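You operate a simulated robot arm through the tools that you are given. There is no shell and no other tool. Be economical: measure what you need, move in short steps, check, and stop when the job is done.

You run a simulated robot arm. Do the job below in one go: nothing can be reset, and whatever is moved stays where it is left.

Task
Tighten both gland nuts on their cables and pull-test both cables.
Fine: each nut tight before its cable is pulled; both cables hold.
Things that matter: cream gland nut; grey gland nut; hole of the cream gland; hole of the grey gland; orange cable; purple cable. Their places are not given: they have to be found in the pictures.

Only the result counts: the job must be done as asked and must still hold three seconds after the hand-in. Knocking over, shifting, dropping, spilling or breaking anything else fails it.

Robot
A 6-joint arm with a two-finger parallel gripper, fixed in place. Base frame: the origin is at the foot of the arm, x ahead of it, y to its left, z up; the work surface is at about z = 0.8. Units: m, degrees, N and s.
With the tool pointing down near the work surface it reaches from about 0.24 to 0.64 m from the base axis. Its first joint turns from -66.0 to 66.0 degrees. Payload 2.7 kg.
The tool frame sits at the grasp point between the pads (the TCP): z along the fingers, y along the line on which they close. The tips reach 0.023 m beyond it. The gripper opens to 0.094 m. The fingers are 0.038 m wide and 0.01 m thick; the gripper's body (0.054 by 0.096 m) begins 0.039 m behind the TCP.
Orientation is that of the tool frame in the base frame, as a unit quaternion [w, x, y, z]. With the fingers straight down and closing along the base's y, the tool's x points along the base's -x, its y along +y and its z along -z.

Tools
- The arm moves only by the tool send_rows. Its argument "moves" is a list of rows, each a list of 3 entries, a list of its own where there are three numbers: the opening, from 0 (shut) to 1 (fully open), then the shift along the tool's x, y, z in m, then the turn, a rotation vector about the tool's x, y, z in rad. In form: [[gripper, [dx, dy, dz], [wx, wy, wz]], ...]. A call has 1 to 8 rows; each row is the pose to reach, as a shift and turn from the pose commanded when the call began, along the tool's axes at that moment. Each row takes 0.2 s and may step no farther than 0.05 m and 8.6 degrees from the row before; otherwise, or with a gripper value out of range, the whole call is refused. Where a pose cannot be reached the arm comes as near as it can. A force on the tool above 70 N (or 10 N above the force at the start of the call, whichever is more), or a blocked arm, ends the call early, and 0.2 s more pass. The fingers move at their own pace (about 0.045 m/s each) and stop on an object; they squeeze with about 28 N. The grip force told is the motor's: it shows also when the fingers shut on nothing. Time passes only in rows, and 0.2 s behind the last, so rows that repeat a pose let the fingers close. The reply holds the time, the measured pose of the TCP, the force on the tool along the base axes, the opening and the grip force, in the units named above and with some noise, with the torque about the TCP (base axes, N m) and any sound that the robot's microphone picked up.
- Cameras (640 x 400 px; columns grow to the right, rows downward): "scene" is fixed at [0.0923, -0.4404, 1.4182]; the picture's right is [0.52, -0.86, 0.00], its down [-0.36, -0.22, -0.91] and it looks along [0.78, 0.47, -0.42] (base axes); focal length 316 px, centre (320, 200). "wrist" rides on the gripper at [0.086, 0.016, -0.075] in the tool frame; the picture's right is [-0.18, 0.98, 0.00], its down [-0.58, -0.11, -0.81] and it looks along [-0.79, -0.15, 0.59] (tool axes); focal length 243 px, centre (320, 200).
- snapshot(camera): a new picture of that camera. No time passes.
- measure_at(camera, pixels): for up to 12 pixels [column, row] of the newest picture of that camera ("zoom" is the newest enlarged one), the place [x, y, z] in the base frame of the surface seen there, good to about 0.002 m, but the place of the scene camera against the robot may be out by one fixed shift of up to 0.018 m in any direction. No time passes.
- close_up(camera, box): a new picture of the part [left, top, right, bottom] of that camera's present view, enlarged. No time passes.
- close_job(): hands the job in; it is judged then, once.

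Go step by step. Measure first, check grasps and placings, and put right what went wrong. The budget is 80 turns and 34 pictures, counting those below and the enlarged ones. Unless the task says otherwise, let go and move clear before handing in, and close with one line.

The tools are called after "Call:" as name(argument=value, ...) on one line, values as JSON. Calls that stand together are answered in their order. send_rows: Moves the arm, as the interface text tells. Its arguments: {"type":"object","properties":{"moves":{"type":"array","items":{"type":"array"}}},"required":["moves"]} The other tools are called the same way: snapshot (camera) takes a picture; measure_at (camera, pixels) gives the place of the surface under pixels of a picture; close_up (camera, box) takes an enlarged picture of a part of a camera's view; close_job () hands the job in.

At the start:

```text
t: 0.0
tcp_pos: [0.4581, -0.0723, 1.1563]
tcp_rot: [0.0, -0.001, 1.0, 0.0]
contact_force: [0.7, -0.3, -0.7]
moment: [-0.01, -0.01, 0.01]
grip_width: 0.0939
finger_force: 0.1
```

scene: 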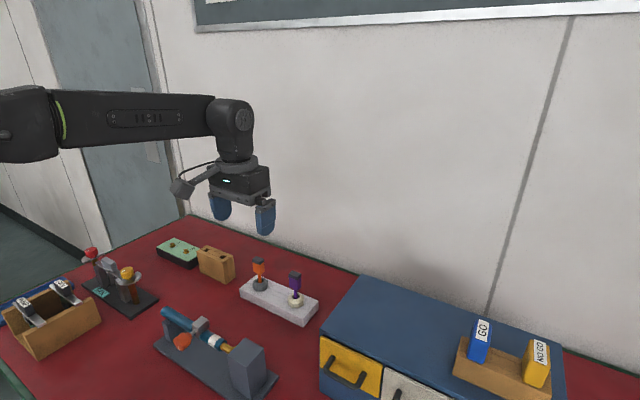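
wrist: 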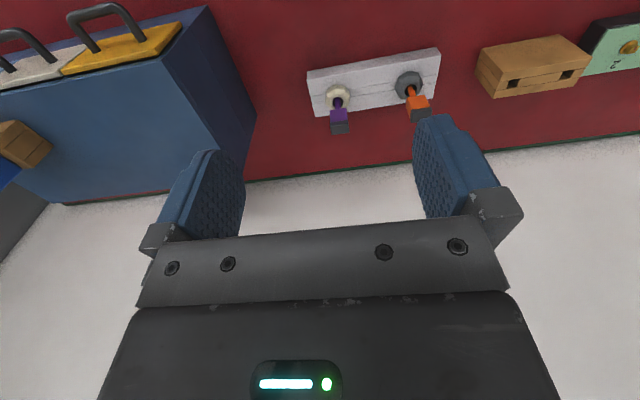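

The gland block shows near (280,298) in the scene view, with the orange cable in the grey gland and the purple cable in the cream gland. I'll enlarge both views before measuring.

Call:
close_up(camera="scene", box=[225, 245, 335, 335])

Call:
close_up(camera="wrist", box=[290, 30, 460, 150])

```text
4.44 times, centred on (280, 290) of scene
```

zoom: 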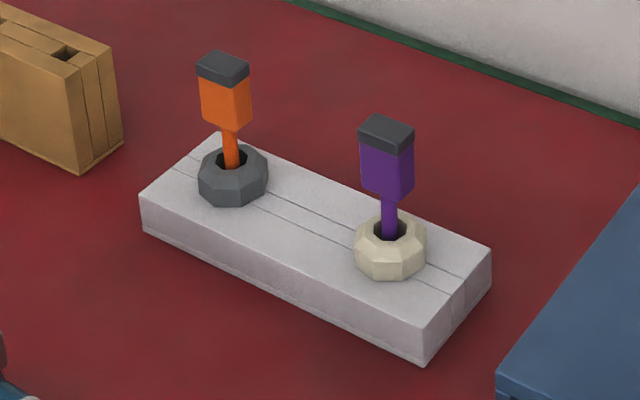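

```text
3.33 times, centred on (375, 90) of wrist
```

zoom: 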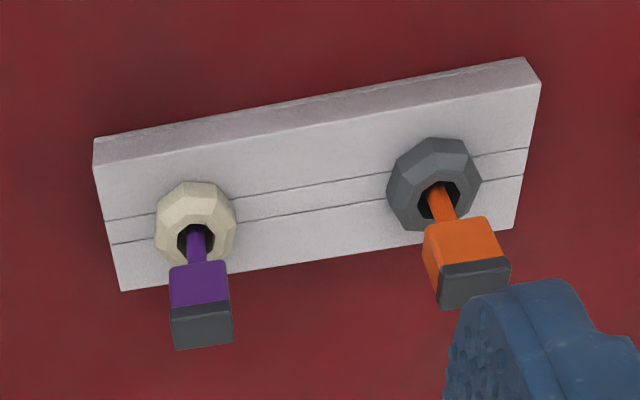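

The wrist close-up shows both nuts and both cable handles clearly. I'll measure them in it.

Call:
measure_at(camera="zoom", pixels=[[196, 205], [160, 222], [234, 222], [200, 280], [202, 330], [434, 165], [394, 190], [476, 180], [462, 245], [474, 285], [300, 230], [560, 200]])

Call:
measure_at(camera="scene", pixels=[[259, 261], [258, 268], [260, 286], [296, 273], [296, 283], [294, 303], [278, 305]])

```text
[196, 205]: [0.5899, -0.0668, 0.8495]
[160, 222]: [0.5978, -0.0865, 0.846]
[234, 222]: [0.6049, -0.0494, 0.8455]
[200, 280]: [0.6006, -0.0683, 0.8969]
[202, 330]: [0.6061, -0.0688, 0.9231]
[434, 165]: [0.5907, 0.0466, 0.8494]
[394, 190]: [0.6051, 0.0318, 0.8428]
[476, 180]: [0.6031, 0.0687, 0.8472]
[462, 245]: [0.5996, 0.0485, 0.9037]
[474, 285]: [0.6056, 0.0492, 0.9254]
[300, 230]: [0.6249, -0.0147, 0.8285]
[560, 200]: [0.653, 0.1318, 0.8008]
```

```text
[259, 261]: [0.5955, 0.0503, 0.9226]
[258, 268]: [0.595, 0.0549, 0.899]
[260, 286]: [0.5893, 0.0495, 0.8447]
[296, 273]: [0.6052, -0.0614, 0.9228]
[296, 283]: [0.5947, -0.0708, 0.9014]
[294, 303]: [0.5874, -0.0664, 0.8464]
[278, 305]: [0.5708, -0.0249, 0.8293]
```

Each nut spans z≈0.829–0.851, centred near x≈0.605 at y≈-0.068 and 0.050. The handle tops at z≈0.924 rule out gripping from straight above, so I need to tilt the tool about 50° to get the body under the handle. First I'll check how high the neighbouring objects stand.

Call:
measure_at(camera="scene", pixels=[[168, 311], [200, 325], [183, 341], [227, 345], [247, 350], [265, 380], [215, 252], [230, 258], [325, 325], [360, 278], [128, 270], [225, 280]])

Call:
measure_at(camera="wrist", pixels=[[310, 85], [318, 115], [436, 95], [438, 60], [165, 60], [200, 15], [250, 120]])

```text
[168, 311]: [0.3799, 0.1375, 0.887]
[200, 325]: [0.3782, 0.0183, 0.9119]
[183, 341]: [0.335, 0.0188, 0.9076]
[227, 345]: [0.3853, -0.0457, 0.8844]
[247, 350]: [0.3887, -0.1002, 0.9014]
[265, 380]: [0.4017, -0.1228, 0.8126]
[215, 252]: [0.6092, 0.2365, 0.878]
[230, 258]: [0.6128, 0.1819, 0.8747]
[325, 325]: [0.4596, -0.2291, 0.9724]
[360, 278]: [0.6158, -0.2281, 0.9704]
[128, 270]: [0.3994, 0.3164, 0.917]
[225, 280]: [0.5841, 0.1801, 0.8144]
```

```text
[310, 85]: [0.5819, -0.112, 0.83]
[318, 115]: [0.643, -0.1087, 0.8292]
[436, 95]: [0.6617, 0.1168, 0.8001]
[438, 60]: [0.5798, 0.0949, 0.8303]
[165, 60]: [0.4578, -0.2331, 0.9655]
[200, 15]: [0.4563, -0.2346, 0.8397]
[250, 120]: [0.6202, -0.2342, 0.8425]
```

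The block spans x≈0.575–0.643. The vise is at x≤0.41 and up to 0.91 high, and the cabinet is at y<-0.23, so a tilted approach from the front is clear. I'll descend part way while tilting the tool 50° forward.

Call:
send_rows(moves=[[1, [-0.007, 0.001, 0.033], [0, -0.1455, 0]], [1, [-0.014, 0.001, 0.066], [0, -0.291, 0]], [1, [-0.021, 0.002, 0.099], [0, -0.4365, 0]], [1, [-0.028, 0.003, 0.132], [0, -0.582, 0]], [1, [-0.035, 0.004, 0.165], [0, -0.7275, 0]], [1, [-0.042, 0.004, 0.196], [0, -0.873, 0]]])

Call:
snapshot(camera="scene")

Call:
snapshot(camera="wrist")

```text
t: 1.4
tcp_pos: [0.4858, -0.0667, 0.9666]
tcp_rot: [0.365, -0.005, 0.931, 0.012]
contact_force: [-0.4, 0.7, 0.3]
moment: [0.0, -0.01, 0.0]
grip_width: 0.0939
finger_force: 0.1
out of reach, approached as far as the arm can: row 6
```

```text
29 pictures are left
```

scene: 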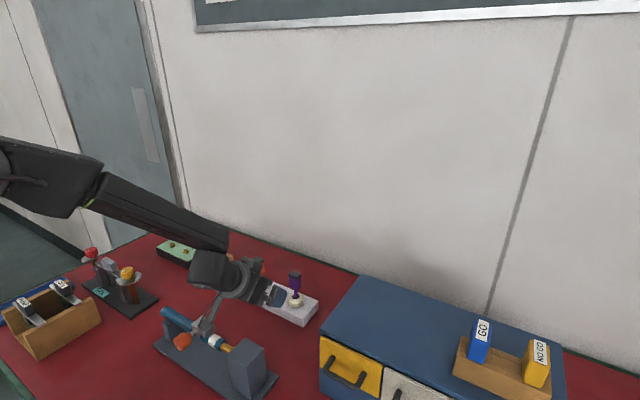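

```text
28 pictures are left
```

wrist: 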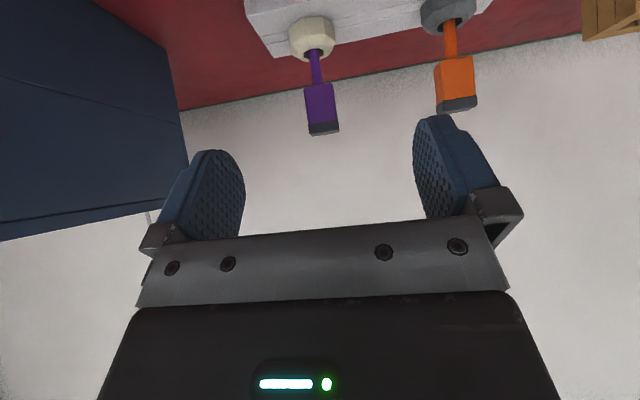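

The arm stopped at about 43° of tilt, where it ran out of reach. By my geometry 43° is still enough if the TCP sits 8 mm short of the nut axis. I'll move to a pre-grasp 0.08 m back from the cream nut and see what tilt holds there.

Call:
send_rows(moves=[[1, [-0.005, 0, 0.037], [0, 0, 0]], [1, [-0.011, 0, 0.0746], [0, 0, 0]]])

```text
t: 2.0
tcp_pos: [0.5439, -0.0652, 0.9189]
tcp_rot: [0.366, -0.005, 0.93, 0.014]
contact_force: [0.3, 0.4, -0.5]
moment: [0.01, -0.03, 0.0]
grip_width: 0.0941
finger_force: 0.1
```

The pre-grasp was reached at 43° of tilt. I'll take a wrist picture to fix the nut's true centre before swinging around it.

Call:
snapshot(camera="wrist")

```text
27 pictures are left
```

wrist: 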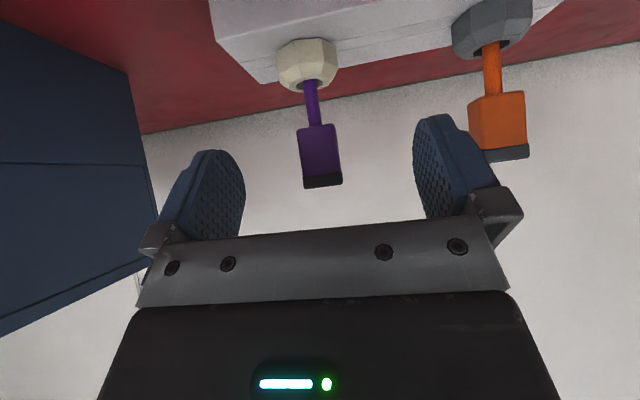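

Call:
measure_at(camera="wrist", pixels=[[279, 62], [336, 66], [308, 60], [303, 42], [314, 92], [301, 155], [336, 150], [322, 179], [455, 40], [527, 22], [493, 70], [500, 120]])

```text
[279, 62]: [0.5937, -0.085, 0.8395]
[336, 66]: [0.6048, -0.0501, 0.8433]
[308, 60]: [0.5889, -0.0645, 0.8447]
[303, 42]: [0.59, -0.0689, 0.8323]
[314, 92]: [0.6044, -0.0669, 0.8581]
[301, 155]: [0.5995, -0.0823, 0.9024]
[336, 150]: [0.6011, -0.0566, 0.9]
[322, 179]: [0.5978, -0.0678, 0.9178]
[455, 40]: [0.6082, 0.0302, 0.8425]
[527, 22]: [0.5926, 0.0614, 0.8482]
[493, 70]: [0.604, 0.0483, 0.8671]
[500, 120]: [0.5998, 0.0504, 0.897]
```

The cream nut's axis is at about (0.608, -0.068) and the handle is about 18 × 26 mm. I'll test whether more tilt is available here.

Call:
send_rows(moves=[[1, [0, -0.003, 0], [0, -0.12, 0]]])

```text
t: 2.4
tcp_pos: [0.539, -0.0608, 0.9131]
tcp_rot: [0.383, -0.008, 0.923, 0.026]
contact_force: [-0.5, 0.4, 0.7]
moment: [-0.01, 0.02, -0.01]
grip_width: 0.0941
finger_force: 0.0
out of reach, approached as far as the arm can: row 1
```

45° is the limit here, and pushing against it brought some yaw and roll drift. I'll back off to about 43.5°, take out the roll, and line up on the nut axis.

Call:
send_rows(moves=[[1, [-0.0074, -0.0119, -0.0023], [0, 0.03, -0.059]]])

```text
t: 2.8
tcp_pos: [0.5444, -0.0728, 0.9209]
tcp_rot: [0.369, -0.035, 0.929, 0.013]
contact_force: [-1.0, 0.2, 0.7]
moment: [0.02, -0.01, 0.0]
grip_width: 0.094
finger_force: 0.0
```

The pose is clean now: azimuth about 4°, tilt 43.3°, no roll. I'll swing around the nut axis to azimuth +35° so there's room for a clockwise stroke.

Call:
send_rows(moves=[[1, [-0.0003, -0.0069, 0.0003], [-0.0737, 0, -0.0783]], [1, [-0.0011, -0.0137, 0.001], [-0.1474, 0, -0.1566]], [1, [-0.0024, -0.0205, 0.0023], [-0.2211, 0, -0.2349]], [1, [-0.0043, -0.0269, 0.004], [-0.2948, 0, -0.3132]], [1, [-0.0066, -0.033, 0.0062], [-0.3685, 0, -0.3915]]])

```text
t: 3.3
tcp_pos: [0.5443, -0.0691, 0.9216]
tcp_rot: [0.365, -0.087, 0.924, 0.066]
contact_force: [-1.7, 10.1, 3.3]
moment: [0.13, 0.55, -1.37]
grip_width: 0.0941
finger_force: 0.0
stopped in row 2: the force on the tool passed its limit at 90 N (the readings are from after the stop); the commanded pose is now the measured one
```

The swing stopped on a contact of 90 N with a large z-torque. I'll look at both views to find what was hit.

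Call:
snapshot(camera="scene")

Call:
snapshot(camera="wrist")

Call:
close_up(camera="scene", box=[150, 220, 340, 380])

```text
26 pictures are left
```

scene: 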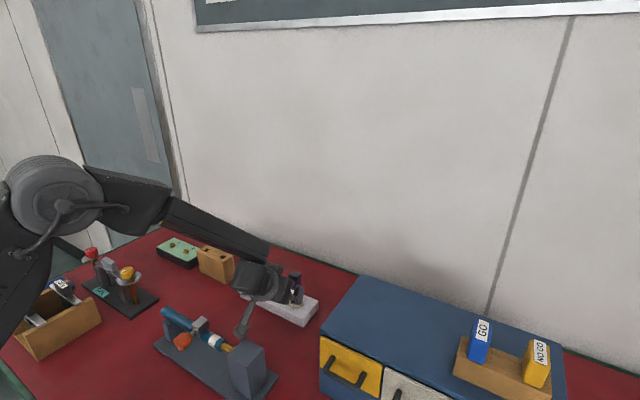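

```text
25 pictures are left
```

wrist: 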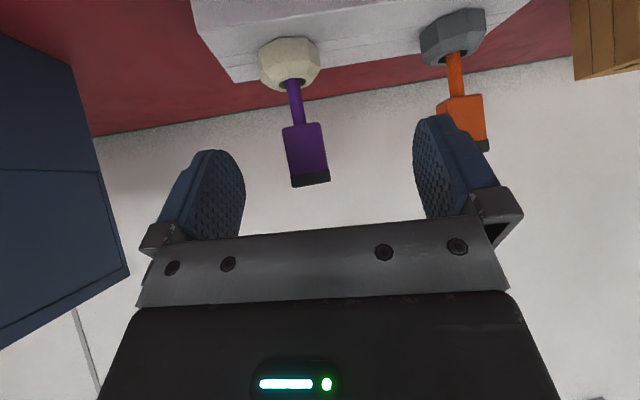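

```text
2.50 times, centred on (245, 300) of scene
```

zoom: 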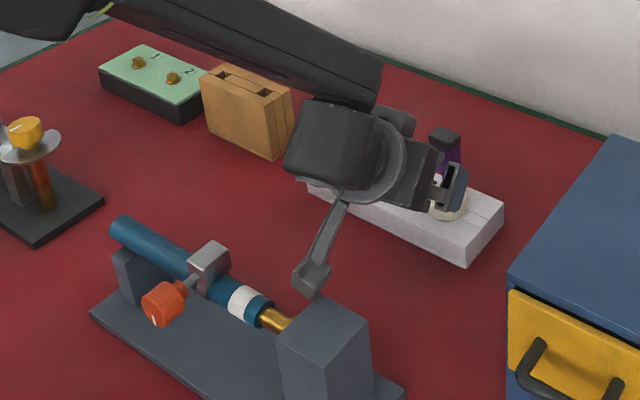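

The camera arm was brushing the vise's end block at zoom (315,290), and the vise looks unmoved. I'll measure that block's corners so I can steer clear of it.

Call:
measure_at(camera="zoom", pixels=[[360, 323], [325, 303], [285, 338], [320, 355], [370, 370], [400, 392], [312, 280], [310, 265], [440, 135], [330, 120], [375, 95], [268, 325]])

```text
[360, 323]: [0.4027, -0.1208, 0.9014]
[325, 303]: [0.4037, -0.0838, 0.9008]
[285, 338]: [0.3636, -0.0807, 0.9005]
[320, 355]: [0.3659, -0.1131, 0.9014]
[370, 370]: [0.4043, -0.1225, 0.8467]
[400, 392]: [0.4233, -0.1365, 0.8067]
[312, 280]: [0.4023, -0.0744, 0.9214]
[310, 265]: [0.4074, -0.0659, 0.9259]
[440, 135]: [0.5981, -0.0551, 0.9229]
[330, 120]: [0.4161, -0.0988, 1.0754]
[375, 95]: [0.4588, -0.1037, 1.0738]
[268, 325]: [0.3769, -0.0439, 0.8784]
```

The camera housing sits at about (0.405, -0.07, 0.92), right beside the vise corner at (0.404, -0.084, 0.901). I'll move up and forward to clear it, take out the roll, and then come in along the tool axis to 4 cm short of the nut.

Call:
send_rows(moves=[[1, [-0.0252, 0.0016, 0.0034], [0, 0, 0]], [1, [-0.02, -0.006, 0.022], [0, 0, -0.04]], [1, [0.0036, -0.0161, 0.0388], [0, 0, -0.085]]])

Call:
close_up(camera="scene", box=[150, 220, 340, 380])

```text
t: 4.1
tcp_pos: [0.5704, -0.0765, 0.8892]
tcp_rot: [0.368, -0.126, 0.92, 0.046]
contact_force: [0.6, 0.4, -0.1]
moment: [-0.02, 0.0, 0.04]
grip_width: 0.0939
finger_force: 0.1
```

```text
2.50 times, centred on (245, 300) of scene
```

zoom: 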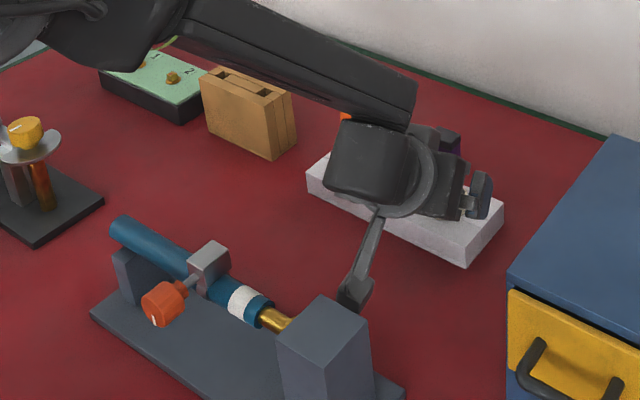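

The vise is unmoved and the approach is lined up. I'll advance 0.039 m along the tool axis so the open fingers straddle the cream nut, then check.

Call:
send_rows(moves=[[1, [0, 0, 0.02], [0, 0, 0]], [1, [0, -0.001, 0.039], [0, 0, 0]]])

Call:
snapshot(camera="wrist")

```text
t: 4.7
tcp_pos: [0.5968, -0.0708, 0.8614]
tcp_rot: [0.368, -0.127, 0.92, 0.047]
contact_force: [-0.2, 0.1, 0.1]
moment: [0.03, 0.0, -0.02]
grip_width: 0.0942
finger_force: 0.0
```

```text
22 pictures are left
```

wrist: 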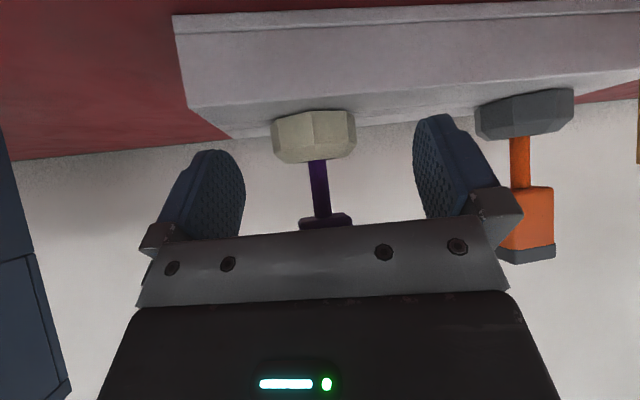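

The fingers straddle the nut with no contact, and the handle is clear of the gripper body. I'll swing the open gripper about 23° further around the nut axis to start the stroke from azimuth 38°.

Call:
send_rows(moves=[[1, [-0.0001, -0.0015, 0.0001], [-0.0922, 0, -0.097]], [1, [-0.0004, -0.003, 0.0003], [-0.1843, 0, -0.1939]], [1, [-0.0007, -0.0045, 0.0006], [-0.2765, 0, -0.2909]]])

```text
t: 5.5
tcp_pos: [0.599, -0.0773, 0.8622]
tcp_rot: [0.35, -0.309, 0.876, 0.12]
contact_force: [0.5, -1.1, 0.6]
moment: [0.03, 0.03, 0.01]
grip_width: 0.0937
finger_force: 0.0
```

The gripper is at azimuth 38.4° with no contact. I'll nudge 1.5 mm to centre and close on the cream nut.

Call:
send_rows(moves=[[1, [0, 0.0015, 0], [0, 0, 0]], [0, [0, 0.0015, 0], [0, 0, 0]], [0, [0, 0.0015, 0], [0, 0, 0]], [0, [0, 0.0015, 0], [0, 0, 0]], [0, [0, 0.0015, 0], [0, 0, 0]], [0, [0, 0.0015, 0], [0, 0, 0]]])

Call:
snapshot(camera="wrist")

```text
t: 6.9
tcp_pos: [0.601, -0.0784, 0.8635]
tcp_rot: [0.353, -0.306, 0.877, 0.116]
contact_force: [18.7, -15.4, -0.4]
moment: [-0.05, -0.17, -0.3]
grip_width: 0.0399
finger_force: 45.3
```

```text
21 pictures are left
```

wrist: 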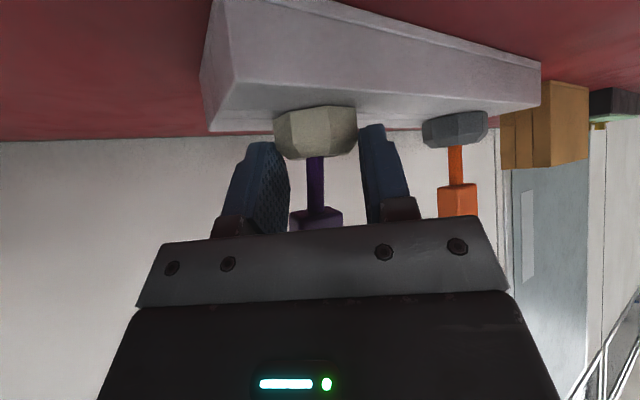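

The nut is gripped at 0.0399 m, but there's a 24 N side load because my centring was off. I'll shift about 3.5 mm along -y of the tool to relieve it.

Call:
send_rows(moves=[[0, [0, -0.0035, 0], [0, 0, 0]], [0, [0, -0.0035, 0], [0, 0, 0]]])

```text
t: 7.5
tcp_pos: [0.6003, -0.0781, 0.8631]
tcp_rot: [0.351, -0.308, 0.876, 0.12]
contact_force: [-11.4, -8.4, 26.1]
moment: [-0.35, 0.86, 0.0]
grip_width: 0.04
finger_force: 45.2
```

The side load is gone, leaving an axial push-back, probably from the nut's bevel. I'll start the clockwise turn with four rows (30°) and watch torque and sound.

Call:
send_rows(moves=[[0, [-0.0001, 0.0016, 0.0001], [0.0902, 0, 0.0949]], [0, [-0.0003, 0.0031, 0.0003], [0.1804, 0, 0.1898]], [0, [-0.0007, 0.0046, 0.0006], [0.2706, 0, 0.2847]], [0, [-0.0012, 0.006, 0.0011], [0.3608, 0, 0.3796]]])

Call:
snapshot(camera="wrist")

```text
t: 8.5
tcp_pos: [0.5961, -0.0712, 0.8629]
tcp_rot: [0.372, -0.07, 0.925, 0.025]
contact_force: [-8.2, 1.9, 23.0]
moment: [0.23, 0.55, 0.03]
grip_width: 0.0399
finger_force: 45.5
```

```text
20 pictures are left
```

wrist: 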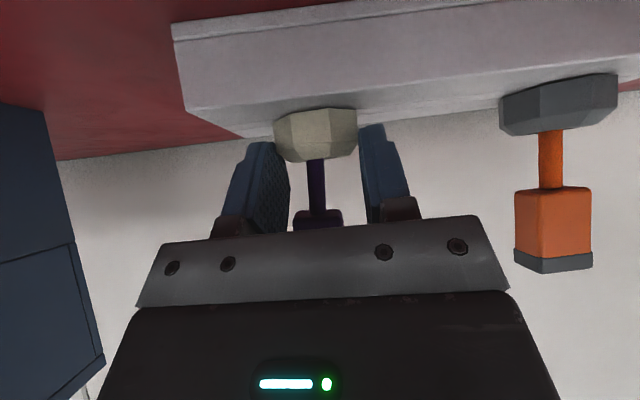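

The nut turned with the fingers by 30° without slipping, and the torque is low. I'll continue clockwise another 45°.

Call:
send_rows(moves=[[0, [-0.0001, 0.0016, 0.0001], [0.0902, 0, 0.0949]], [0, [-0.0003, 0.0031, 0.0003], [0.1804, 0, 0.1898]], [0, [-0.0007, 0.0046, 0.0006], [0.2706, 0, 0.2847]], [0, [-0.0012, 0.006, 0.0011], [0.3608, 0, 0.3796]], [0, [-0.0018, 0.0073, 0.0017], [0.451, 0, 0.4745]], [0, [-0.0025, 0.0085, 0.0024], [0.5412, 0, 0.5694]]])

```text
t: 9.9
tcp_pos: [0.6001, -0.0621, 0.8609]
tcp_rot: [0.353, 0.29, 0.882, -0.118]
contact_force: [13.8, 9.8, -5.7]
moment: [0.64, 0.55, 0.22]
grip_width: 0.0399
finger_force: 45.4
out of reach, approached as far as the arm can: row 2, 3
```

The stroke finished at azimuth -37°, 75° in all, with no tight signal yet. I'll open, check the nut's orientation, then swing back for another stroke.

Call:
send_rows(moves=[[1, [0, 0, 0], [0, 0, 0]], [1, [0, 0, 0], [0, 0, 0]], [1, [0, 0, 0], [0, 0, 0]], [1, [0, 0, 0], [0, 0, 0]]])

Call:
snapshot(camera="wrist")

```text
t: 10.9
tcp_pos: [0.5987, -0.0645, 0.8614]
tcp_rot: [0.355, 0.29, 0.881, -0.118]
contact_force: [-1.0, -1.1, 0.3]
moment: [-0.02, -0.01, -0.03]
grip_width: 0.0938
finger_force: 0.1
```

```text
19 pictures are left
```

wrist: 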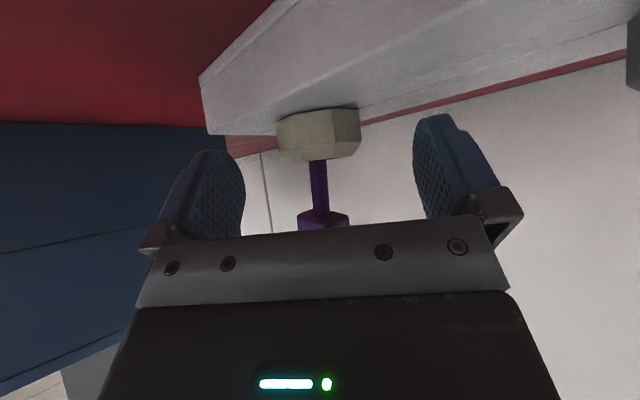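

The nut is free of the fingers, and both grips put its axis at about (0.610, -0.070). I'll swing back counter-clockwise around it, still open.

Call:
send_rows(moves=[[1, [-0.0006, 0.0007, 0.0006], [-0.103, 0, -0.1068]], [1, [-0.0009, -0.001, 0.0009], [-0.206, 0, -0.2136]], [1, [-0.0014, -0.0026, 0.0013], [-0.309, 0, -0.3204]], [1, [-0.002, -0.004, 0.0019], [-0.412, 0, -0.4272]], [1, [-0.0027, -0.0054, 0.0026], [-0.515, 0, -0.534]], [1, [-0.0037, -0.0065, 0.0035], [-0.618, 0, -0.6408]], [1, [-0.0047, -0.0075, 0.0045], [-0.721, 0, -0.7476]], [1, [-0.0058, -0.0083, 0.0056], [-0.824, 0, -0.8544]]])

```text
t: 12.7
tcp_pos: [0.6027, -0.0751, 0.8625]
tcp_rot: [0.358, -0.253, 0.893, 0.102]
contact_force: [-0.6, 0.3, 0.0]
moment: [0.02, 0.02, 0.02]
grip_width: 0.0942
finger_force: 0.0
out of reach, approached as far as the arm can: row 4
```

I'm at azimuth 31.7° and centred. One more step takes me to 40°, then I'll close.

Call:
send_rows(moves=[[1, [-0.0007, -0.0012, -0.0007], [-0.103, 0, -0.1068]], [0, [-0.0007, -0.0012, -0.0007], [-0.103, 0, -0.1068]], [0, [-0.0007, -0.0012, -0.0007], [-0.103, 0, -0.1068]], [0, [-0.0007, -0.0012, -0.0007], [-0.103, 0, -0.1068]], [0, [-0.0007, -0.0012, -0.0007], [-0.103, 0, -0.1068]], [0, [-0.0007, -0.0012, -0.0007], [-0.103, 0, -0.1068]]])

```text
t: 14.1
tcp_pos: [0.6012, -0.077, 0.8628]
tcp_rot: [0.35, -0.318, 0.872, 0.128]
contact_force: [0.9, -4.5, 1.9]
moment: [-0.09, 0.06, -0.02]
grip_width: 0.04
finger_force: 45.5
```

This is a clean grip with little side load. I'll make the next clockwise stroke of 68°.

Call:
send_rows(moves=[[0, [-0.0001, 0.0017, 0.0001], [0.1025, 0, 0.1073]], [0, [-0.0004, 0.0034, 0.0003], [0.205, 0, 0.2146]], [0, [-0.0008, 0.005, 0.0008], [0.3075, 0, 0.3219]], [0, [-0.0014, 0.0064, 0.0014], [0.41, 0, 0.4292]], [0, [-0.0022, 0.0078, 0.0021], [0.5125, 0, 0.5365]], [0, [-0.0031, 0.0089, 0.003], [0.615, 0, 0.6438]], [0, [-0.0041, 0.0099, 0.004], [0.7175, 0, 0.7511]], [0, [-0.0052, 0.0107, 0.005], [0.82, 0, 0.8584]]])

```text
t: 15.9
tcp_pos: [0.5991, -0.0652, 0.8633]
tcp_rot: [0.361, 0.225, 0.9, -0.093]
contact_force: [-23.0, -10.6, 20.6]
moment: [-0.38, 0.39, 2.06]
grip_width: 0.0525
finger_force: 45.1
out of reach, approached as far as the arm can: row 6
```

The z-torque rose to 2.06 N·m and the fingers were forced open to 0.0525 m. The nut is resisting now, so I'll look.

Call:
snapshot(camera="wrist")

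Call:
close_up(camera="scene", box=[225, 245, 335, 335])

```text
18 pictures are left
```

wrist: 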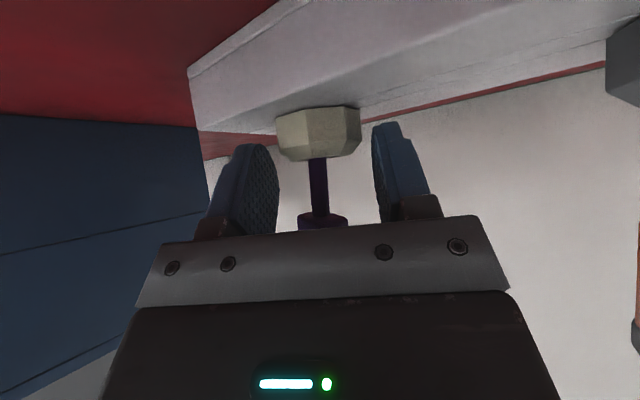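

```text
4.44 times, centred on (280, 290) of scene
```

zoom: 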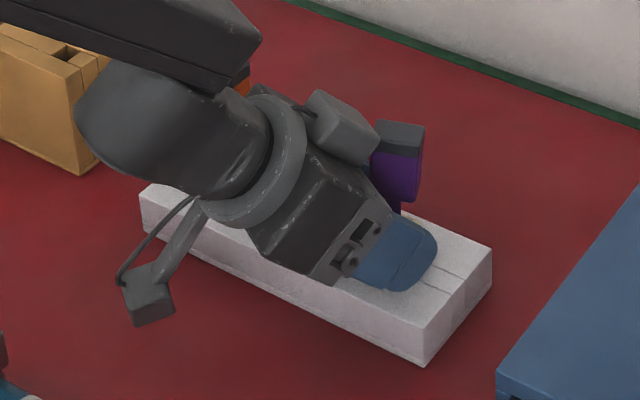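

The fingers slipped over a stopped nut: they behave as if on a square, about 23° past its flats, against more than 2 N·m. To confirm it's tight, I'll open, back up about 19°, regrip near the flats and twist again.

Call:
send_rows(moves=[[1, [0, 0, 0], [0, 0, 0]], [1, [0, 0, 0], [0, 0, 0]], [1, [0, 0, 0], [0, 0, 0]], [1, [0.0, -0.0015, 0.0], [-0.077, 0, -0.08]], [1, [-0.0001, -0.003, 0.0001], [-0.154, 0, -0.16]], [1, [-0.0003, -0.004, 0.0003], [-0.23, 0, -0.24]]])

Call:
snapshot(camera="wrist")

```text
t: 17.3
tcp_pos: [0.5984, -0.0676, 0.8625]
tcp_rot: [0.372, 0.073, 0.925, -0.028]
contact_force: [-0.7, -0.1, -0.4]
moment: [0.02, 0.02, -0.02]
grip_width: 0.0941
finger_force: 0.0
```

```text
16 pictures are left
```

wrist: 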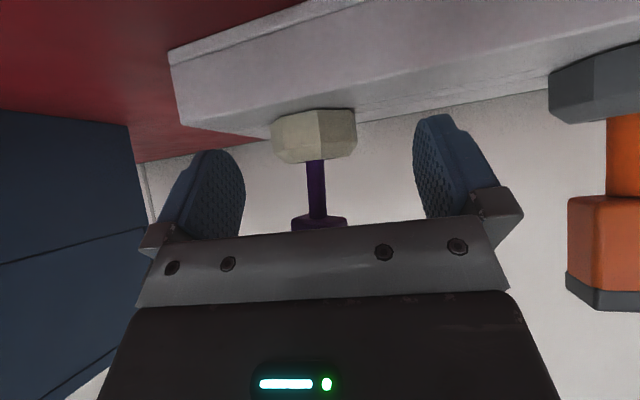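

I'm at azimuth -9° and centred. I'll close and read the width and torque before twisting.

Call:
send_rows(moves=[[0, [0, -0.0005, 0], [0, 0, 0]], [0, [0, -0.0005, 0], [0, 0, 0]], [0, [0, -0.0005, 0], [0, 0, 0]], [0, [0, -0.0005, 0], [0, 0, 0]], [0, [0, -0.0005, 0], [0, 0, 0]]])

Call:
send_rows(moves=[[0, [0, 0.0008, 0], [0.05, 0, 0.052]], [0, [0, 0.0016, 0], [0.1, 0, 0.104]], [0, [0, 0.0024, 0], [0.15, 0, 0.156]]])

```text
t: 18.5
tcp_pos: [0.5982, -0.0687, 0.8626]
tcp_rot: [0.371, 0.074, 0.925, -0.029]
contact_force: [-6.9, -12.9, 1.6]
moment: [-0.34, -0.71, 0.57]
grip_width: 0.044
finger_force: 45.2
```

```text
t: 19.3
tcp_pos: [0.5973, -0.0665, 0.8633]
tcp_rot: [0.366, 0.171, 0.912, -0.071]
contact_force: [-13.8, -18.7, 9.8]
moment: [-0.54, 0.18, 1.89]
grip_width: 0.049
finger_force: 45.1
```

The nut doesn't move: torque climbs to 1.9 N·m and only the fingers are wedged wider (0.044 → 0.049 m). The cream nut is tight. I'll open and rise straight up past the handle.

Call:
send_rows(moves=[[1, [0, 0, 0], [0, 0, 0]], [1, [0, 0, 0], [0, 0, 0]], [1, [0, 0, 0], [0, 0, 0]], [1, [-0.0138, 0, -0.0144], [0, 0, 0]], [1, [-0.0277, 0, -0.0289], [0, 0, 0]], [1, [-0.0484, 0, -0.0505], [0, 0, 0]], [1, [-0.0692, 0, -0.0722], [0, 0, 0]], [1, [-0.0865, 0, -0.0902], [0, 0, 0]]])

```text
t: 21.1
tcp_pos: [0.5997, -0.0658, 0.9889]
tcp_rot: [0.366, 0.172, 0.912, -0.068]
contact_force: [0.8, 0.1, -0.8]
moment: [0.0, 0.0, 0.01]
grip_width: 0.0936
finger_force: 0.0
```

Clear above the purple handle at z=0.989. I'll move over the grey gland while turning to azimuth about +38°.

Call:
send_rows(moves=[[1, [0.0034, 0.0126, -0.0033], [-0.0894, 0, -0.0933]], [1, [0.0069, 0.0251, -0.0066], [-0.1788, 0, -0.1866]], [1, [0.0103, 0.0377, -0.0099], [-0.2682, 0, -0.2799]], [1, [0.0137, 0.0502, -0.0132], [-0.3576, 0, -0.3732]], [1, [0.0171, 0.0628, -0.0164], [-0.447, 0, -0.4665]], [1, [0.0206, 0.0753, -0.0197], [-0.5364, 0, -0.5598]], [1, [0.024, 0.0879, -0.023], [-0.6258, 0, -0.6531]], [1, [0.0274, 0.1004, -0.0263], [-0.7152, 0, -0.7464]]])

Call:
snapshot(camera="wrist")

```text
t: 22.9
tcp_pos: [0.6003, 0.0422, 0.9866]
tcp_rot: [0.351, -0.303, 0.877, 0.123]
contact_force: [-0.4, -0.8, 0.2]
moment: [0.02, 0.02, -0.01]
grip_width: 0.094
finger_force: 0.1
out of reach, approached as far as the arm can: row 2, 3, 4, 5
```

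```text
15 pictures are left
```

wrist: 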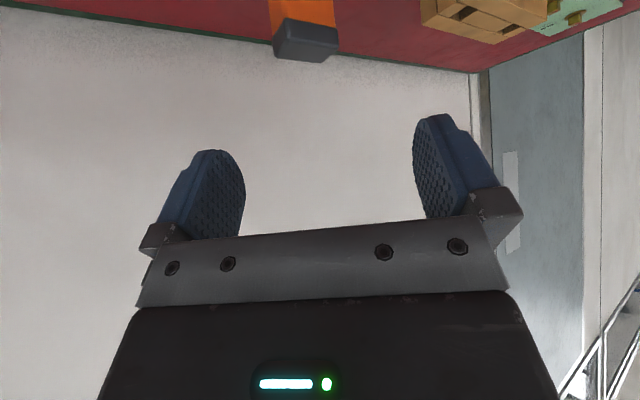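

Call:
measure_at(camera="wrist", pixels=[[276, 42], [305, 45], [338, 35], [310, 25], [290, 22]])

```text
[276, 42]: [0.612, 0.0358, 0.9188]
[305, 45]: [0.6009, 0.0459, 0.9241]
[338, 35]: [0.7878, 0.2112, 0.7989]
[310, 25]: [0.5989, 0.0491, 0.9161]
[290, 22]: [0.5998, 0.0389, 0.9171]
```

The grey handle's face at x≈0.599 and its left edge at y≈0.036 put the grey axis at about (0.610, 0.049). I'll descend vertically around it.

Call:
send_rows(moves=[[1, [0.0207, 0, 0.0217], [0, 0, 0]], [1, [0.0414, 0, 0.0433], [0, 0, 0]], [1, [0.0586, 0, 0.0614], [0, 0, 0]], [1, [0.0725, 0, 0.0758], [0, 0, 0]], [1, [0.0859, -0.0004, 0.0899], [0, 0, 0]]])

Call:
snapshot(camera="wrist")

```text
t: 24.1
tcp_pos: [0.6, 0.0412, 0.8637]
tcp_rot: [0.353, -0.302, 0.877, 0.122]
contact_force: [0.4, 0.5, -0.8]
moment: [-0.01, -0.02, -0.03]
grip_width: 0.0941
finger_force: 0.1
```

```text
14 pictures are left
```

wrist: 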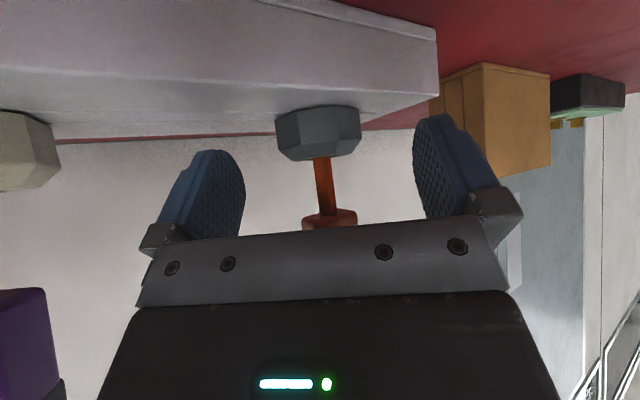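

The grey nut sits between the open fingers at (276–361, 105–160). I'll drop 1.5 mm, shift 1 mm, and close.

Call:
send_rows(moves=[[1, [0.001, 0.001, 0.0011], [0, 0, 0]], [0, [0.001, 0.001, 0.0011], [0, 0, 0]], [0, [0.001, 0.001, 0.0011], [0, 0, 0]], [0, [0.001, 0.001, 0.0011], [0, 0, 0]], [0, [0.001, 0.001, 0.0011], [0, 0, 0]], [0, [0.001, 0.001, 0.0011], [0, 0, 0]]])

```text
t: 25.5
tcp_pos: [0.6005, 0.0433, 0.8625]
tcp_rot: [0.352, -0.301, 0.878, 0.122]
contact_force: [4.9, -0.7, -4.0]
moment: [0.03, -0.6, -0.06]
grip_width: 0.0399
finger_force: 45.4
```

Clean grip on the grey nut: 0.0399 m with low load. I'll turn clockwise 68°.

Call:
send_rows(moves=[[0, [-0.0001, 0.0017, 0.0001], [0.1025, 0, 0.1073]], [0, [-0.0004, 0.0034, 0.0003], [0.205, 0, 0.2146]], [0, [-0.0008, 0.005, 0.0008], [0.3075, 0, 0.3219]], [0, [-0.0014, 0.0064, 0.0014], [0.41, 0, 0.4292]], [0, [-0.0022, 0.0078, 0.0021], [0.5125, 0, 0.5365]], [0, [-0.0031, 0.0089, 0.003], [0.615, 0, 0.6438]], [0, [-0.0041, 0.0099, 0.004], [0.7175, 0, 0.7511]], [0, [-0.0052, 0.0107, 0.005], [0.82, 0, 0.8584]]])

```text
t: 27.3
tcp_pos: [0.6004, 0.056, 0.8615]
tcp_rot: [0.359, 0.242, 0.897, -0.094]
contact_force: [16.4, 9.0, -11.3]
moment: [-0.66, 0.08, 0.16]
grip_width: 0.04
finger_force: 44.7
```

The grey nut turned 68° with low torque. I'll open and swing back in the first part of the return.

Call:
send_rows(moves=[[1, [0, 0, 0], [0, 0, 0]], [1, [0, 0, 0], [0, 0, 0]], [1, [0, 0.002, 0], [0, 0, 0]], [1, [-0.0001, 0.0018, 0.0001], [-0.1025, 0, -0.1073]], [1, [-0.0004, 0.0001, 0.0003], [-0.205, 0, -0.2146]], [1, [-0.0008, -0.0015, 0.0008], [-0.3075, 0, -0.3219]], [1, [-0.0014, -0.0029, 0.0014], [-0.41, 0, -0.4292]], [1, [-0.0022, -0.0043, 0.0021], [-0.5125, 0, -0.5365]]])

```text
t: 29.1
tcp_pos: [0.5987, 0.0512, 0.8611]
tcp_rot: [0.37, -0.099, 0.923, 0.044]
contact_force: [-0.2, -0.2, -0.2]
moment: [0.02, -0.01, 0.01]
grip_width: 0.0943
finger_force: 0.0
```

I'm at azimuth 13° with the fingers clear. I'll finish the return to 38° and close again.

Call:
send_rows(moves=[[1, [0.0003, -0.0044, -0.0003], [-0.1025, 0, -0.1073]], [1, [0, -0.0061, 0], [-0.205, 0, -0.2146]], [1, [-0.0004, -0.0077, 0.0004], [-0.3075, 0, -0.3219]], [0, [-0.0004, -0.0077, 0.0004], [-0.3075, 0, -0.3219]], [0, [-0.0004, -0.0077, 0.0004], [-0.3075, 0, -0.3219]], [0, [-0.0004, -0.0077, 0.0004], [-0.3075, 0, -0.3219]], [0, [-0.0004, -0.0077, 0.0004], [-0.3075, 0, -0.3219]], [0, [-0.0004, -0.0077, 0.0004], [-0.3075, 0, -0.3219]]])

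```text
t: 30.9
tcp_pos: [0.6017, 0.042, 0.8619]
tcp_rot: [0.353, -0.301, 0.878, 0.122]
contact_force: [-2.7, 1.9, 0.0]
moment: [-0.16, -0.16, 0.03]
grip_width: 0.0402
finger_force: 44.3
```

Good regrip at 0.0402 m with low load. I'll make the second clockwise stroke of 68°.

Call:
send_rows(moves=[[0, [-0.0001, 0.0017, 0.0001], [0.1025, 0, 0.1073]], [0, [-0.0004, 0.0034, 0.0003], [0.205, 0, 0.2146]], [0, [-0.0008, 0.005, 0.0008], [0.3075, 0, 0.3219]], [0, [-0.0014, 0.0064, 0.0014], [0.41, 0, 0.4292]], [0, [-0.0022, 0.0078, 0.0021], [0.5125, 0, 0.5365]], [0, [-0.0031, 0.0089, 0.003], [0.615, 0, 0.6438]], [0, [-0.0041, 0.0099, 0.004], [0.7175, 0, 0.7511]], [0, [-0.0052, 0.0107, 0.005], [0.82, 0, 0.8584]]])

```text
t: 32.7
tcp_pos: [0.6004, 0.0559, 0.863]
tcp_rot: [0.359, 0.243, 0.896, -0.096]
contact_force: [-13.3, 2.5, 16.7]
moment: [-0.59, 0.71, 1.15]
grip_width: 0.0542
finger_force: 44.6
out of reach, approached as far as the arm can: row 4, 5
```

The same signature appears: fingers wedged to 0.0542 m with +1.15 N·m, so the grey nut seems stopped at about -3°. I'll confirm the same way: open, back up 21°, regrip, then twist.

Call:
send_rows(moves=[[1, [0, 0, 0], [0, 0, 0]], [1, [0, 0, 0], [0, 0, 0]], [1, [0, 0, 0], [0, 0, 0]], [1, [0.0, -0.0015, 0.0], [-0.086, 0, -0.089]], [1, [-0.0001, -0.003, 0.0001], [-0.172, 0, -0.178]], [1, [-0.0003, -0.004, 0.0003], [-0.258, 0, -0.267]]])

```text
t: 34.1
tcp_pos: [0.5993, 0.0525, 0.8619]
tcp_rot: [0.372, 0.071, 0.925, -0.026]
contact_force: [0.6, -0.7, -0.2]
moment: [0.03, -0.01, -0.03]
grip_width: 0.0939
finger_force: 0.1
```

Call:
send_rows(moves=[[0, [0, -0.0005, 0], [0, 0, 0]], [0, [0, -0.0005, 0], [0, 0, 0]], [0, [0, -0.0005, 0], [0, 0, 0]], [0, [0, -0.0005, 0], [0, 0, 0]], [0, [0, -0.0005, 0], [0, 0, 0]]])

Call:
send_rows(moves=[[0, [0, 0.0008, 0], [0.05, 0, 0.052]], [0, [0, 0.0016, 0], [0.1, 0, 0.104]], [0, [0, 0.0024, 0], [0.15, 0, 0.156]]])

```text
t: 35.3
tcp_pos: [0.5992, 0.0511, 0.8614]
tcp_rot: [0.371, 0.073, 0.925, -0.028]
contact_force: [-5.9, -6.1, 2.9]
moment: [-0.37, -0.07, 0.64]
grip_width: 0.044
finger_force: 44.7
```

```text
t: 36.1
tcp_pos: [0.5997, 0.0528, 0.8623]
tcp_rot: [0.366, 0.171, 0.912, -0.067]
contact_force: [-13.6, -13.6, 10.0]
moment: [-0.47, 0.21, 2.03]
grip_width: 0.0492
finger_force: 45.6
```

The grey nut is held firm too: width 0.044 → 0.049 m and torque 2.0 N·m without the nut turning. Both nuts are tight. I'll open and rise straight up.

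Call:
send_rows(moves=[[1, [0, 0, 0], [0, 0, 0]], [1, [0, 0, 0], [0, 0, 0]], [1, [0, 0, 0], [0, 0, 0]], [1, [-0.0138, 0, -0.0144], [0, 0, 0]], [1, [-0.0277, 0, -0.0289], [0, 0, 0]], [1, [-0.0484, 0, -0.0505], [0, 0, 0]], [1, [-0.0692, 0, -0.0722], [0, 0, 0]], [1, [-0.0969, 0, -0.1011], [0, 0, 0]]])

```text
t: 37.9
tcp_pos: [0.6009, 0.0537, 1.0021]
tcp_rot: [0.365, 0.173, 0.912, -0.068]
contact_force: [-0.5, 0.8, 0.1]
moment: [0.02, -0.01, -0.01]
grip_width: 0.0939
finger_force: 0.1
```

Clear at z=1.002. I'll bring the tool back to straight down.

Call:
send_rows(moves=[[1, [0, 0, 0], [0, 0.127, 0]], [1, [0, 0, 0], [0, 0.254, 0]], [1, [0, 0, 0], [0, 0.381, 0]], [1, [0, 0, 0], [0, 0.508, 0]], [1, [0, 0, 0], [0, 0.635, 0]], [1, [0, 0, 0], [0, 0.763, 0]]])

Call:
send_rows(moves=[[1, [0, 0, 0], [0, 0, -0.125]], [1, [0, 0, 0], [0, 0, -0.25]], [1, [0, 0, 0], [0, 0, -0.372]]])

Call:
snapshot(camera="wrist")

```text
t: 39.3
tcp_pos: [0.5639, 0.0514, 0.9769]
tcp_rot: [0.054, 0.183, 0.974, -0.118]
contact_force: [-0.1, -0.1, 0.1]
moment: [0.0, -0.01, -0.03]
grip_width: 0.0944
finger_force: 0.1
out of reach, approached as far as the arm can: row 3, 4, 5, 6
```

```text
t: 40.1
tcp_pos: [0.5654, 0.051, 0.9775]
tcp_rot: [0.033, -0.001, 0.991, -0.127]
contact_force: [-0.1, 0.3, 0.0]
moment: [-0.01, -0.01, -0.04]
grip_width: 0.0938
finger_force: 0.0
```

```text
13 pictures are left
```

wrist: 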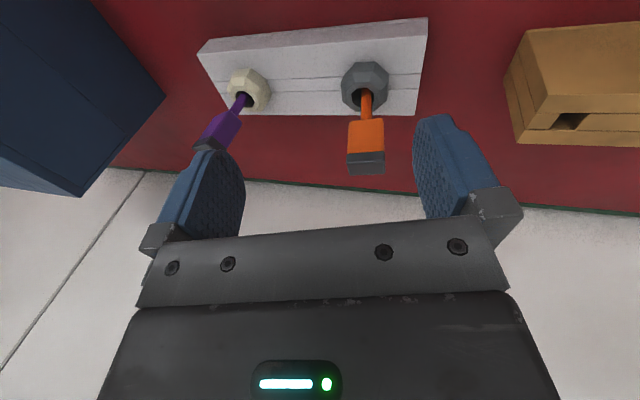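

The tool stopped short of vertical and is rolled about 15° sideways, because straight down at x=0.60 is out of reach this high. I'll level the roll and keep a forward tilt of about 15–20°, which is fine for gripping the handle.

Call:
send_rows(moves=[[1, [0, 0, 0], [-0.128, 0, 0]], [1, [0, 0, 0], [-0.2555, 0, 0]]])

Call:
send_rows(moves=[[1, [0, 0, 0], [0, -0.1, 0]], [1, [0, 0, 0], [0, -0.2, 0]], [1, [0, 0, 0], [0, -0.28, 0]]])

```text
t: 40.7
tcp_pos: [0.565, 0.0512, 0.9772]
tcp_rot: [0.032, 0.001, 0.991, -0.127]
contact_force: [-0.3, 0.4, 0.0]
moment: [0.01, 0.02, -0.02]
grip_width: 0.094
finger_force: 0.0
out of reach, approached as far as the arm can: row 1, 2
```

```text
t: 41.5
tcp_pos: [0.5639, 0.0511, 0.9764]
tcp_rot: [0.172, -0.018, 0.977, -0.125]
contact_force: [0.4, 0.9, 0.3]
moment: [0.0, 0.01, 0.03]
grip_width: 0.0939
finger_force: 0.0
```

The roll correction was refused at that limit, but with 20° of tilt there's room again. I'll retry it, moving back 2 cm.

Call:
send_rows(moves=[[1, [0.01, 0, 0], [-0.134, 0, 0]], [1, [0.02, 0, 0], [-0.268, 0, 0]]])

```text
t: 42.1
tcp_pos: [0.5584, 0.0504, 0.9747]
tcp_rot: [0.17, -0.024, 0.981, -0.093]
contact_force: [-0.2, 0.0, -1.0]
moment: [-0.01, 0.0, 0.01]
grip_width: 0.0937
finger_force: 0.0
out of reach, approached as far as the arm can: row 1, 2
```

The wrist is still at a limit near vertical. A tilted, unrolled pose near azimuth +3° was reachable earlier and suits gripping the handle, so I'll go there.

Call:
send_rows(moves=[[1, [-0.0022, -0.0013, -0.0062], [-0.046, -0.09, 0.0165]], [1, [-0.0044, -0.0025, -0.0123], [-0.0925, -0.1795, 0.033]], [1, [-0.0066, -0.0038, -0.0185], [-0.139, -0.269, 0.05]], [1, [-0.0066, -0.0038, -0.0185], [-0.185, -0.359, 0.066]]])

```text
t: 43.1
tcp_pos: [0.5434, 0.0286, 0.9723]
tcp_rot: [0.342, -0.046, 0.937, -0.05]
contact_force: [1.0, 0.0, 0.1]
moment: [-0.01, 0.0, 0.01]
grip_width: 0.0938
finger_force: 0.1
out of reach, approached as far as the arm can: row 2, 3, 4
```

I'm still at a limit inside the singular zone near azimuth -5°. I'll go on through to azimuth +20°, which worked before.

Call:
send_rows(moves=[[1, [-0.0083, 0.0024, -0.0058], [-0.099, -0.008, -0.048]], [1, [-0.0165, 0.0049, -0.0117], [-0.197, -0.016, -0.095]], [1, [-0.0248, 0.0073, -0.0175], [-0.296, -0.024, -0.143]]])

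```text
t: 43.9
tcp_pos: [0.5529, 0.0753, 0.9969]
tcp_rot: [0.431, -0.113, 0.89, 0.095]
contact_force: [-1.2, -3.4, -0.7]
moment: [0.09, -0.09, 0.15]
grip_width: 0.0939
finger_force: 0.1
out of reach, approached as far as the arm can: row 1, 2, 3
```

That passed through to azimuth 20°, tilt 52°. I'll untilt from this side toward 25° tilt and azimuth 5°.

Call:
send_rows(moves=[[1, [0.0016, -0.008, 0.0011], [0.05, 0.117, 0.027]], [1, [0.0032, -0.0161, 0.0023], [0.1, 0.235, 0.0545]], [1, [0.0048, -0.0241, 0.0034], [0.151, 0.352, 0.082]], [1, [0.0064, -0.0322, 0.0045], [0.201, 0.469, 0.109]]])

Call:
snapshot(camera="wrist")

Call:
snapshot(camera="scene")

```text
t: 44.9
tcp_pos: [0.5619, 0.043, 0.9899]
tcp_rot: [0.213, -0.045, 0.976, -0.006]
contact_force: [0.2, 0.1, -0.4]
moment: [0.02, 0.0, -0.02]
grip_width: 0.094
finger_force: 0.1
out of reach, approached as far as the arm can: row 1, 2
```

```text
12 pictures are left
```

wrist: 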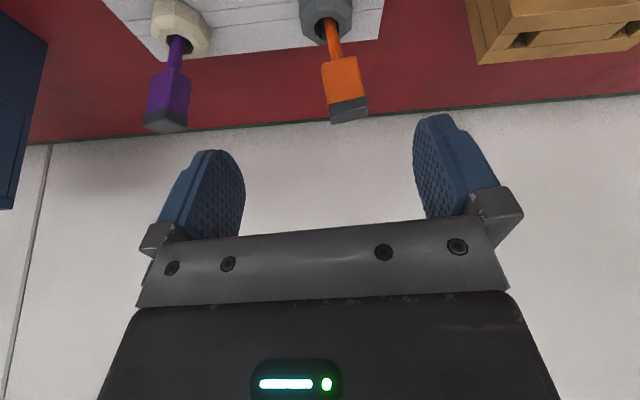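

```text
11 pictures are left
```

scene: 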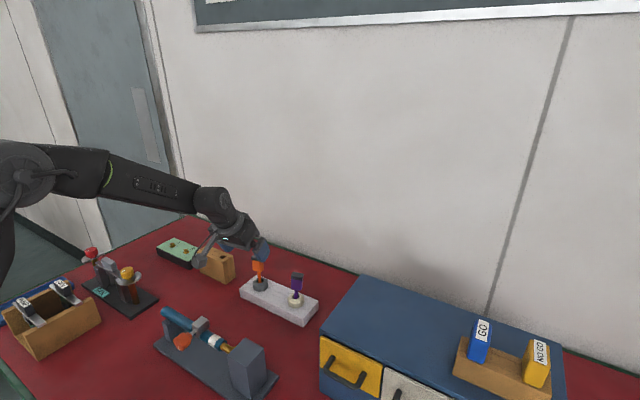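

The configuration is clean now: azimuth 1°, tilt 25°, nearly no roll, and both cables are still standing. I'll descend onto the orange handle while taking out the 5° yaw.

Call:
send_rows(moves=[[1, [-0.0017, 0.0014, 0.0241], [0, 0, 0.047]], [1, [-0.0035, 0.0028, 0.0482], [0, 0, 0.094]], [1, [-0.0052, 0.0043, 0.0724], [0, 0, 0.094]], [1, [-0.0069, 0.0057, 0.0955], [0, 0, 0.094]]])

Call:
snapshot(camera="wrist")

```text
t: 45.9
tcp_pos: [0.609, 0.05, 0.9053]
tcp_rot: [0.214, 0.0, 0.977, 0.005]
contact_force: [0.8, 0.2, 0.8]
moment: [0.01, -0.04, 0.01]
grip_width: 0.0938
finger_force: 0.1
```

```text
10 pictures are left
```

wrist: 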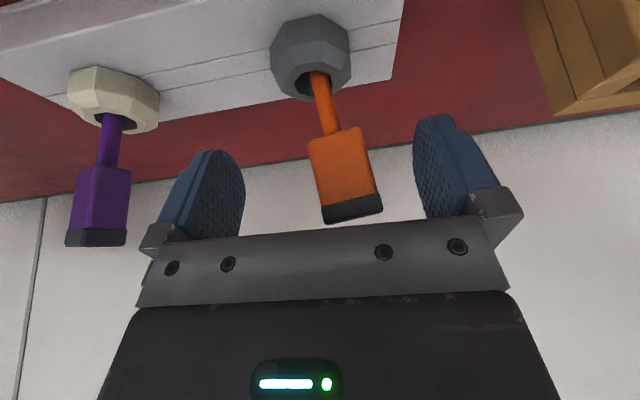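

The handle at (308–382, 125–222) looks slightly right of centre. I'll measure it before closing.

Call:
measure_at(camera="wrist", pixels=[[312, 165], [372, 155], [340, 165], [350, 212], [326, 110], [79, 200], [128, 200], [100, 200], [96, 238]])

```text
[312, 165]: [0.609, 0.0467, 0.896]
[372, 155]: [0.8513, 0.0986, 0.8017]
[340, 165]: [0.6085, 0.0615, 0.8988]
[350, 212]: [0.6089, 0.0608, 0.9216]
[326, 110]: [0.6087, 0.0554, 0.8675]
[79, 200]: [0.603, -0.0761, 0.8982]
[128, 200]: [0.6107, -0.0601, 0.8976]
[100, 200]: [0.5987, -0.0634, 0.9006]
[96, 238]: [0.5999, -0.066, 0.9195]
```

The orange handle has leaned a little, with its face at about (0.609, 0.060) now against (0.599, 0.050) before, but its height is unchanged. I'll shift to the new centre and look from the scene camera before gripping.

Call:
send_rows(moves=[[1, [-0.006, 0.01, 0.0028], [0, 0, 0]]])

Call:
close_up(camera="scene", box=[225, 225, 335, 325])

```text
t: 46.3
tcp_pos: [0.616, 0.0584, 0.9053]
tcp_rot: [0.216, -0.001, 0.976, 0.006]
contact_force: [0.4, 0.2, 0.7]
moment: [0.03, 0.01, -0.01]
grip_width: 0.0941
finger_force: 0.0
```

```text
4.00 times, centred on (280, 275) of scene
```

zoom: 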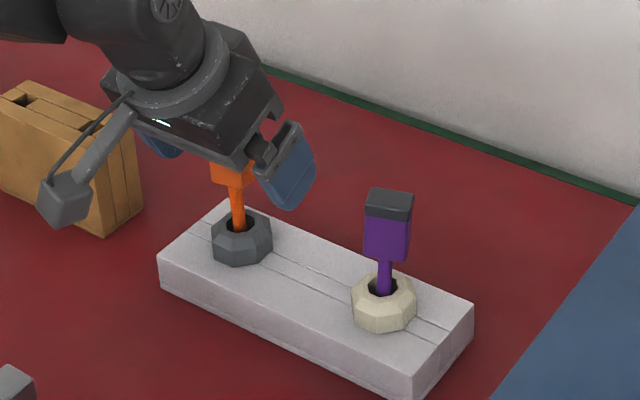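

The cable is standing in its gland with only a slight lean. I'll close on the orange handle.

Call:
send_rows(moves=[[0, [0, 0, 0], [0, 0, 0]], [0, [0, 0, 0], [0, 0, 0]], [0, [0, 0, 0], [0, 0, 0]], [0, [0, 0, 0], [0, 0, 0]], [0, [0, 0, 0], [0, 0, 0]], [0, [0, 0, 0], [0, 0, 0]]])

```text
t: 47.7
tcp_pos: [0.6143, 0.0599, 0.9061]
tcp_rot: [0.214, -0.001, 0.977, 0.004]
contact_force: [1.6, 1.0, -0.1]
moment: [-1.0, 0.06, 0.35]
grip_width: 0.0323
finger_force: 27.8
```

The handle is gripped at 0.032 m. I'll pull straight up in small steps and watch the force.

Call:
send_rows(moves=[[0, [-0.0008, 0, -0.0018], [0, 0, 0]], [0, [-0.0016, 0, -0.0036], [0, 0, 0]], [0, [-0.0025, 0, -0.0054], [0, 0, 0]], [0, [-0.0025, 0, -0.0054], [0, 0, 0]]])

```text
t: 48.7
tcp_pos: [0.6123, 0.059, 0.9089]
tcp_rot: [0.21, 0.0, 0.978, 0.003]
contact_force: [1.9, -0.4, -19.9]
moment: [-1.1, 0.28, 0.33]
grip_width: 0.0321
finger_force: 28.0
```

The pull reads 20 N and the cable is holding. I'll raise the pull a bit more and hold it.

Call:
send_rows(moves=[[0, [-0.0008, 0, -0.0018], [0, 0, 0]], [0, [-0.0016, 0, -0.0036], [0, 0, 0]], [0, [-0.0016, 0, -0.0036], [0, 0, 0]], [0, [-0.0016, 0, -0.0036], [0, 0, 0]]])

```text
t: 49.7
tcp_pos: [0.6144, 0.0592, 0.9146]
tcp_rot: [0.213, -0.001, 0.977, 0.004]
contact_force: [-1.1, -0.3, -15.7]
moment: [-1.04, 0.18, 0.55]
grip_width: 0.0318
finger_force: 28.2
```

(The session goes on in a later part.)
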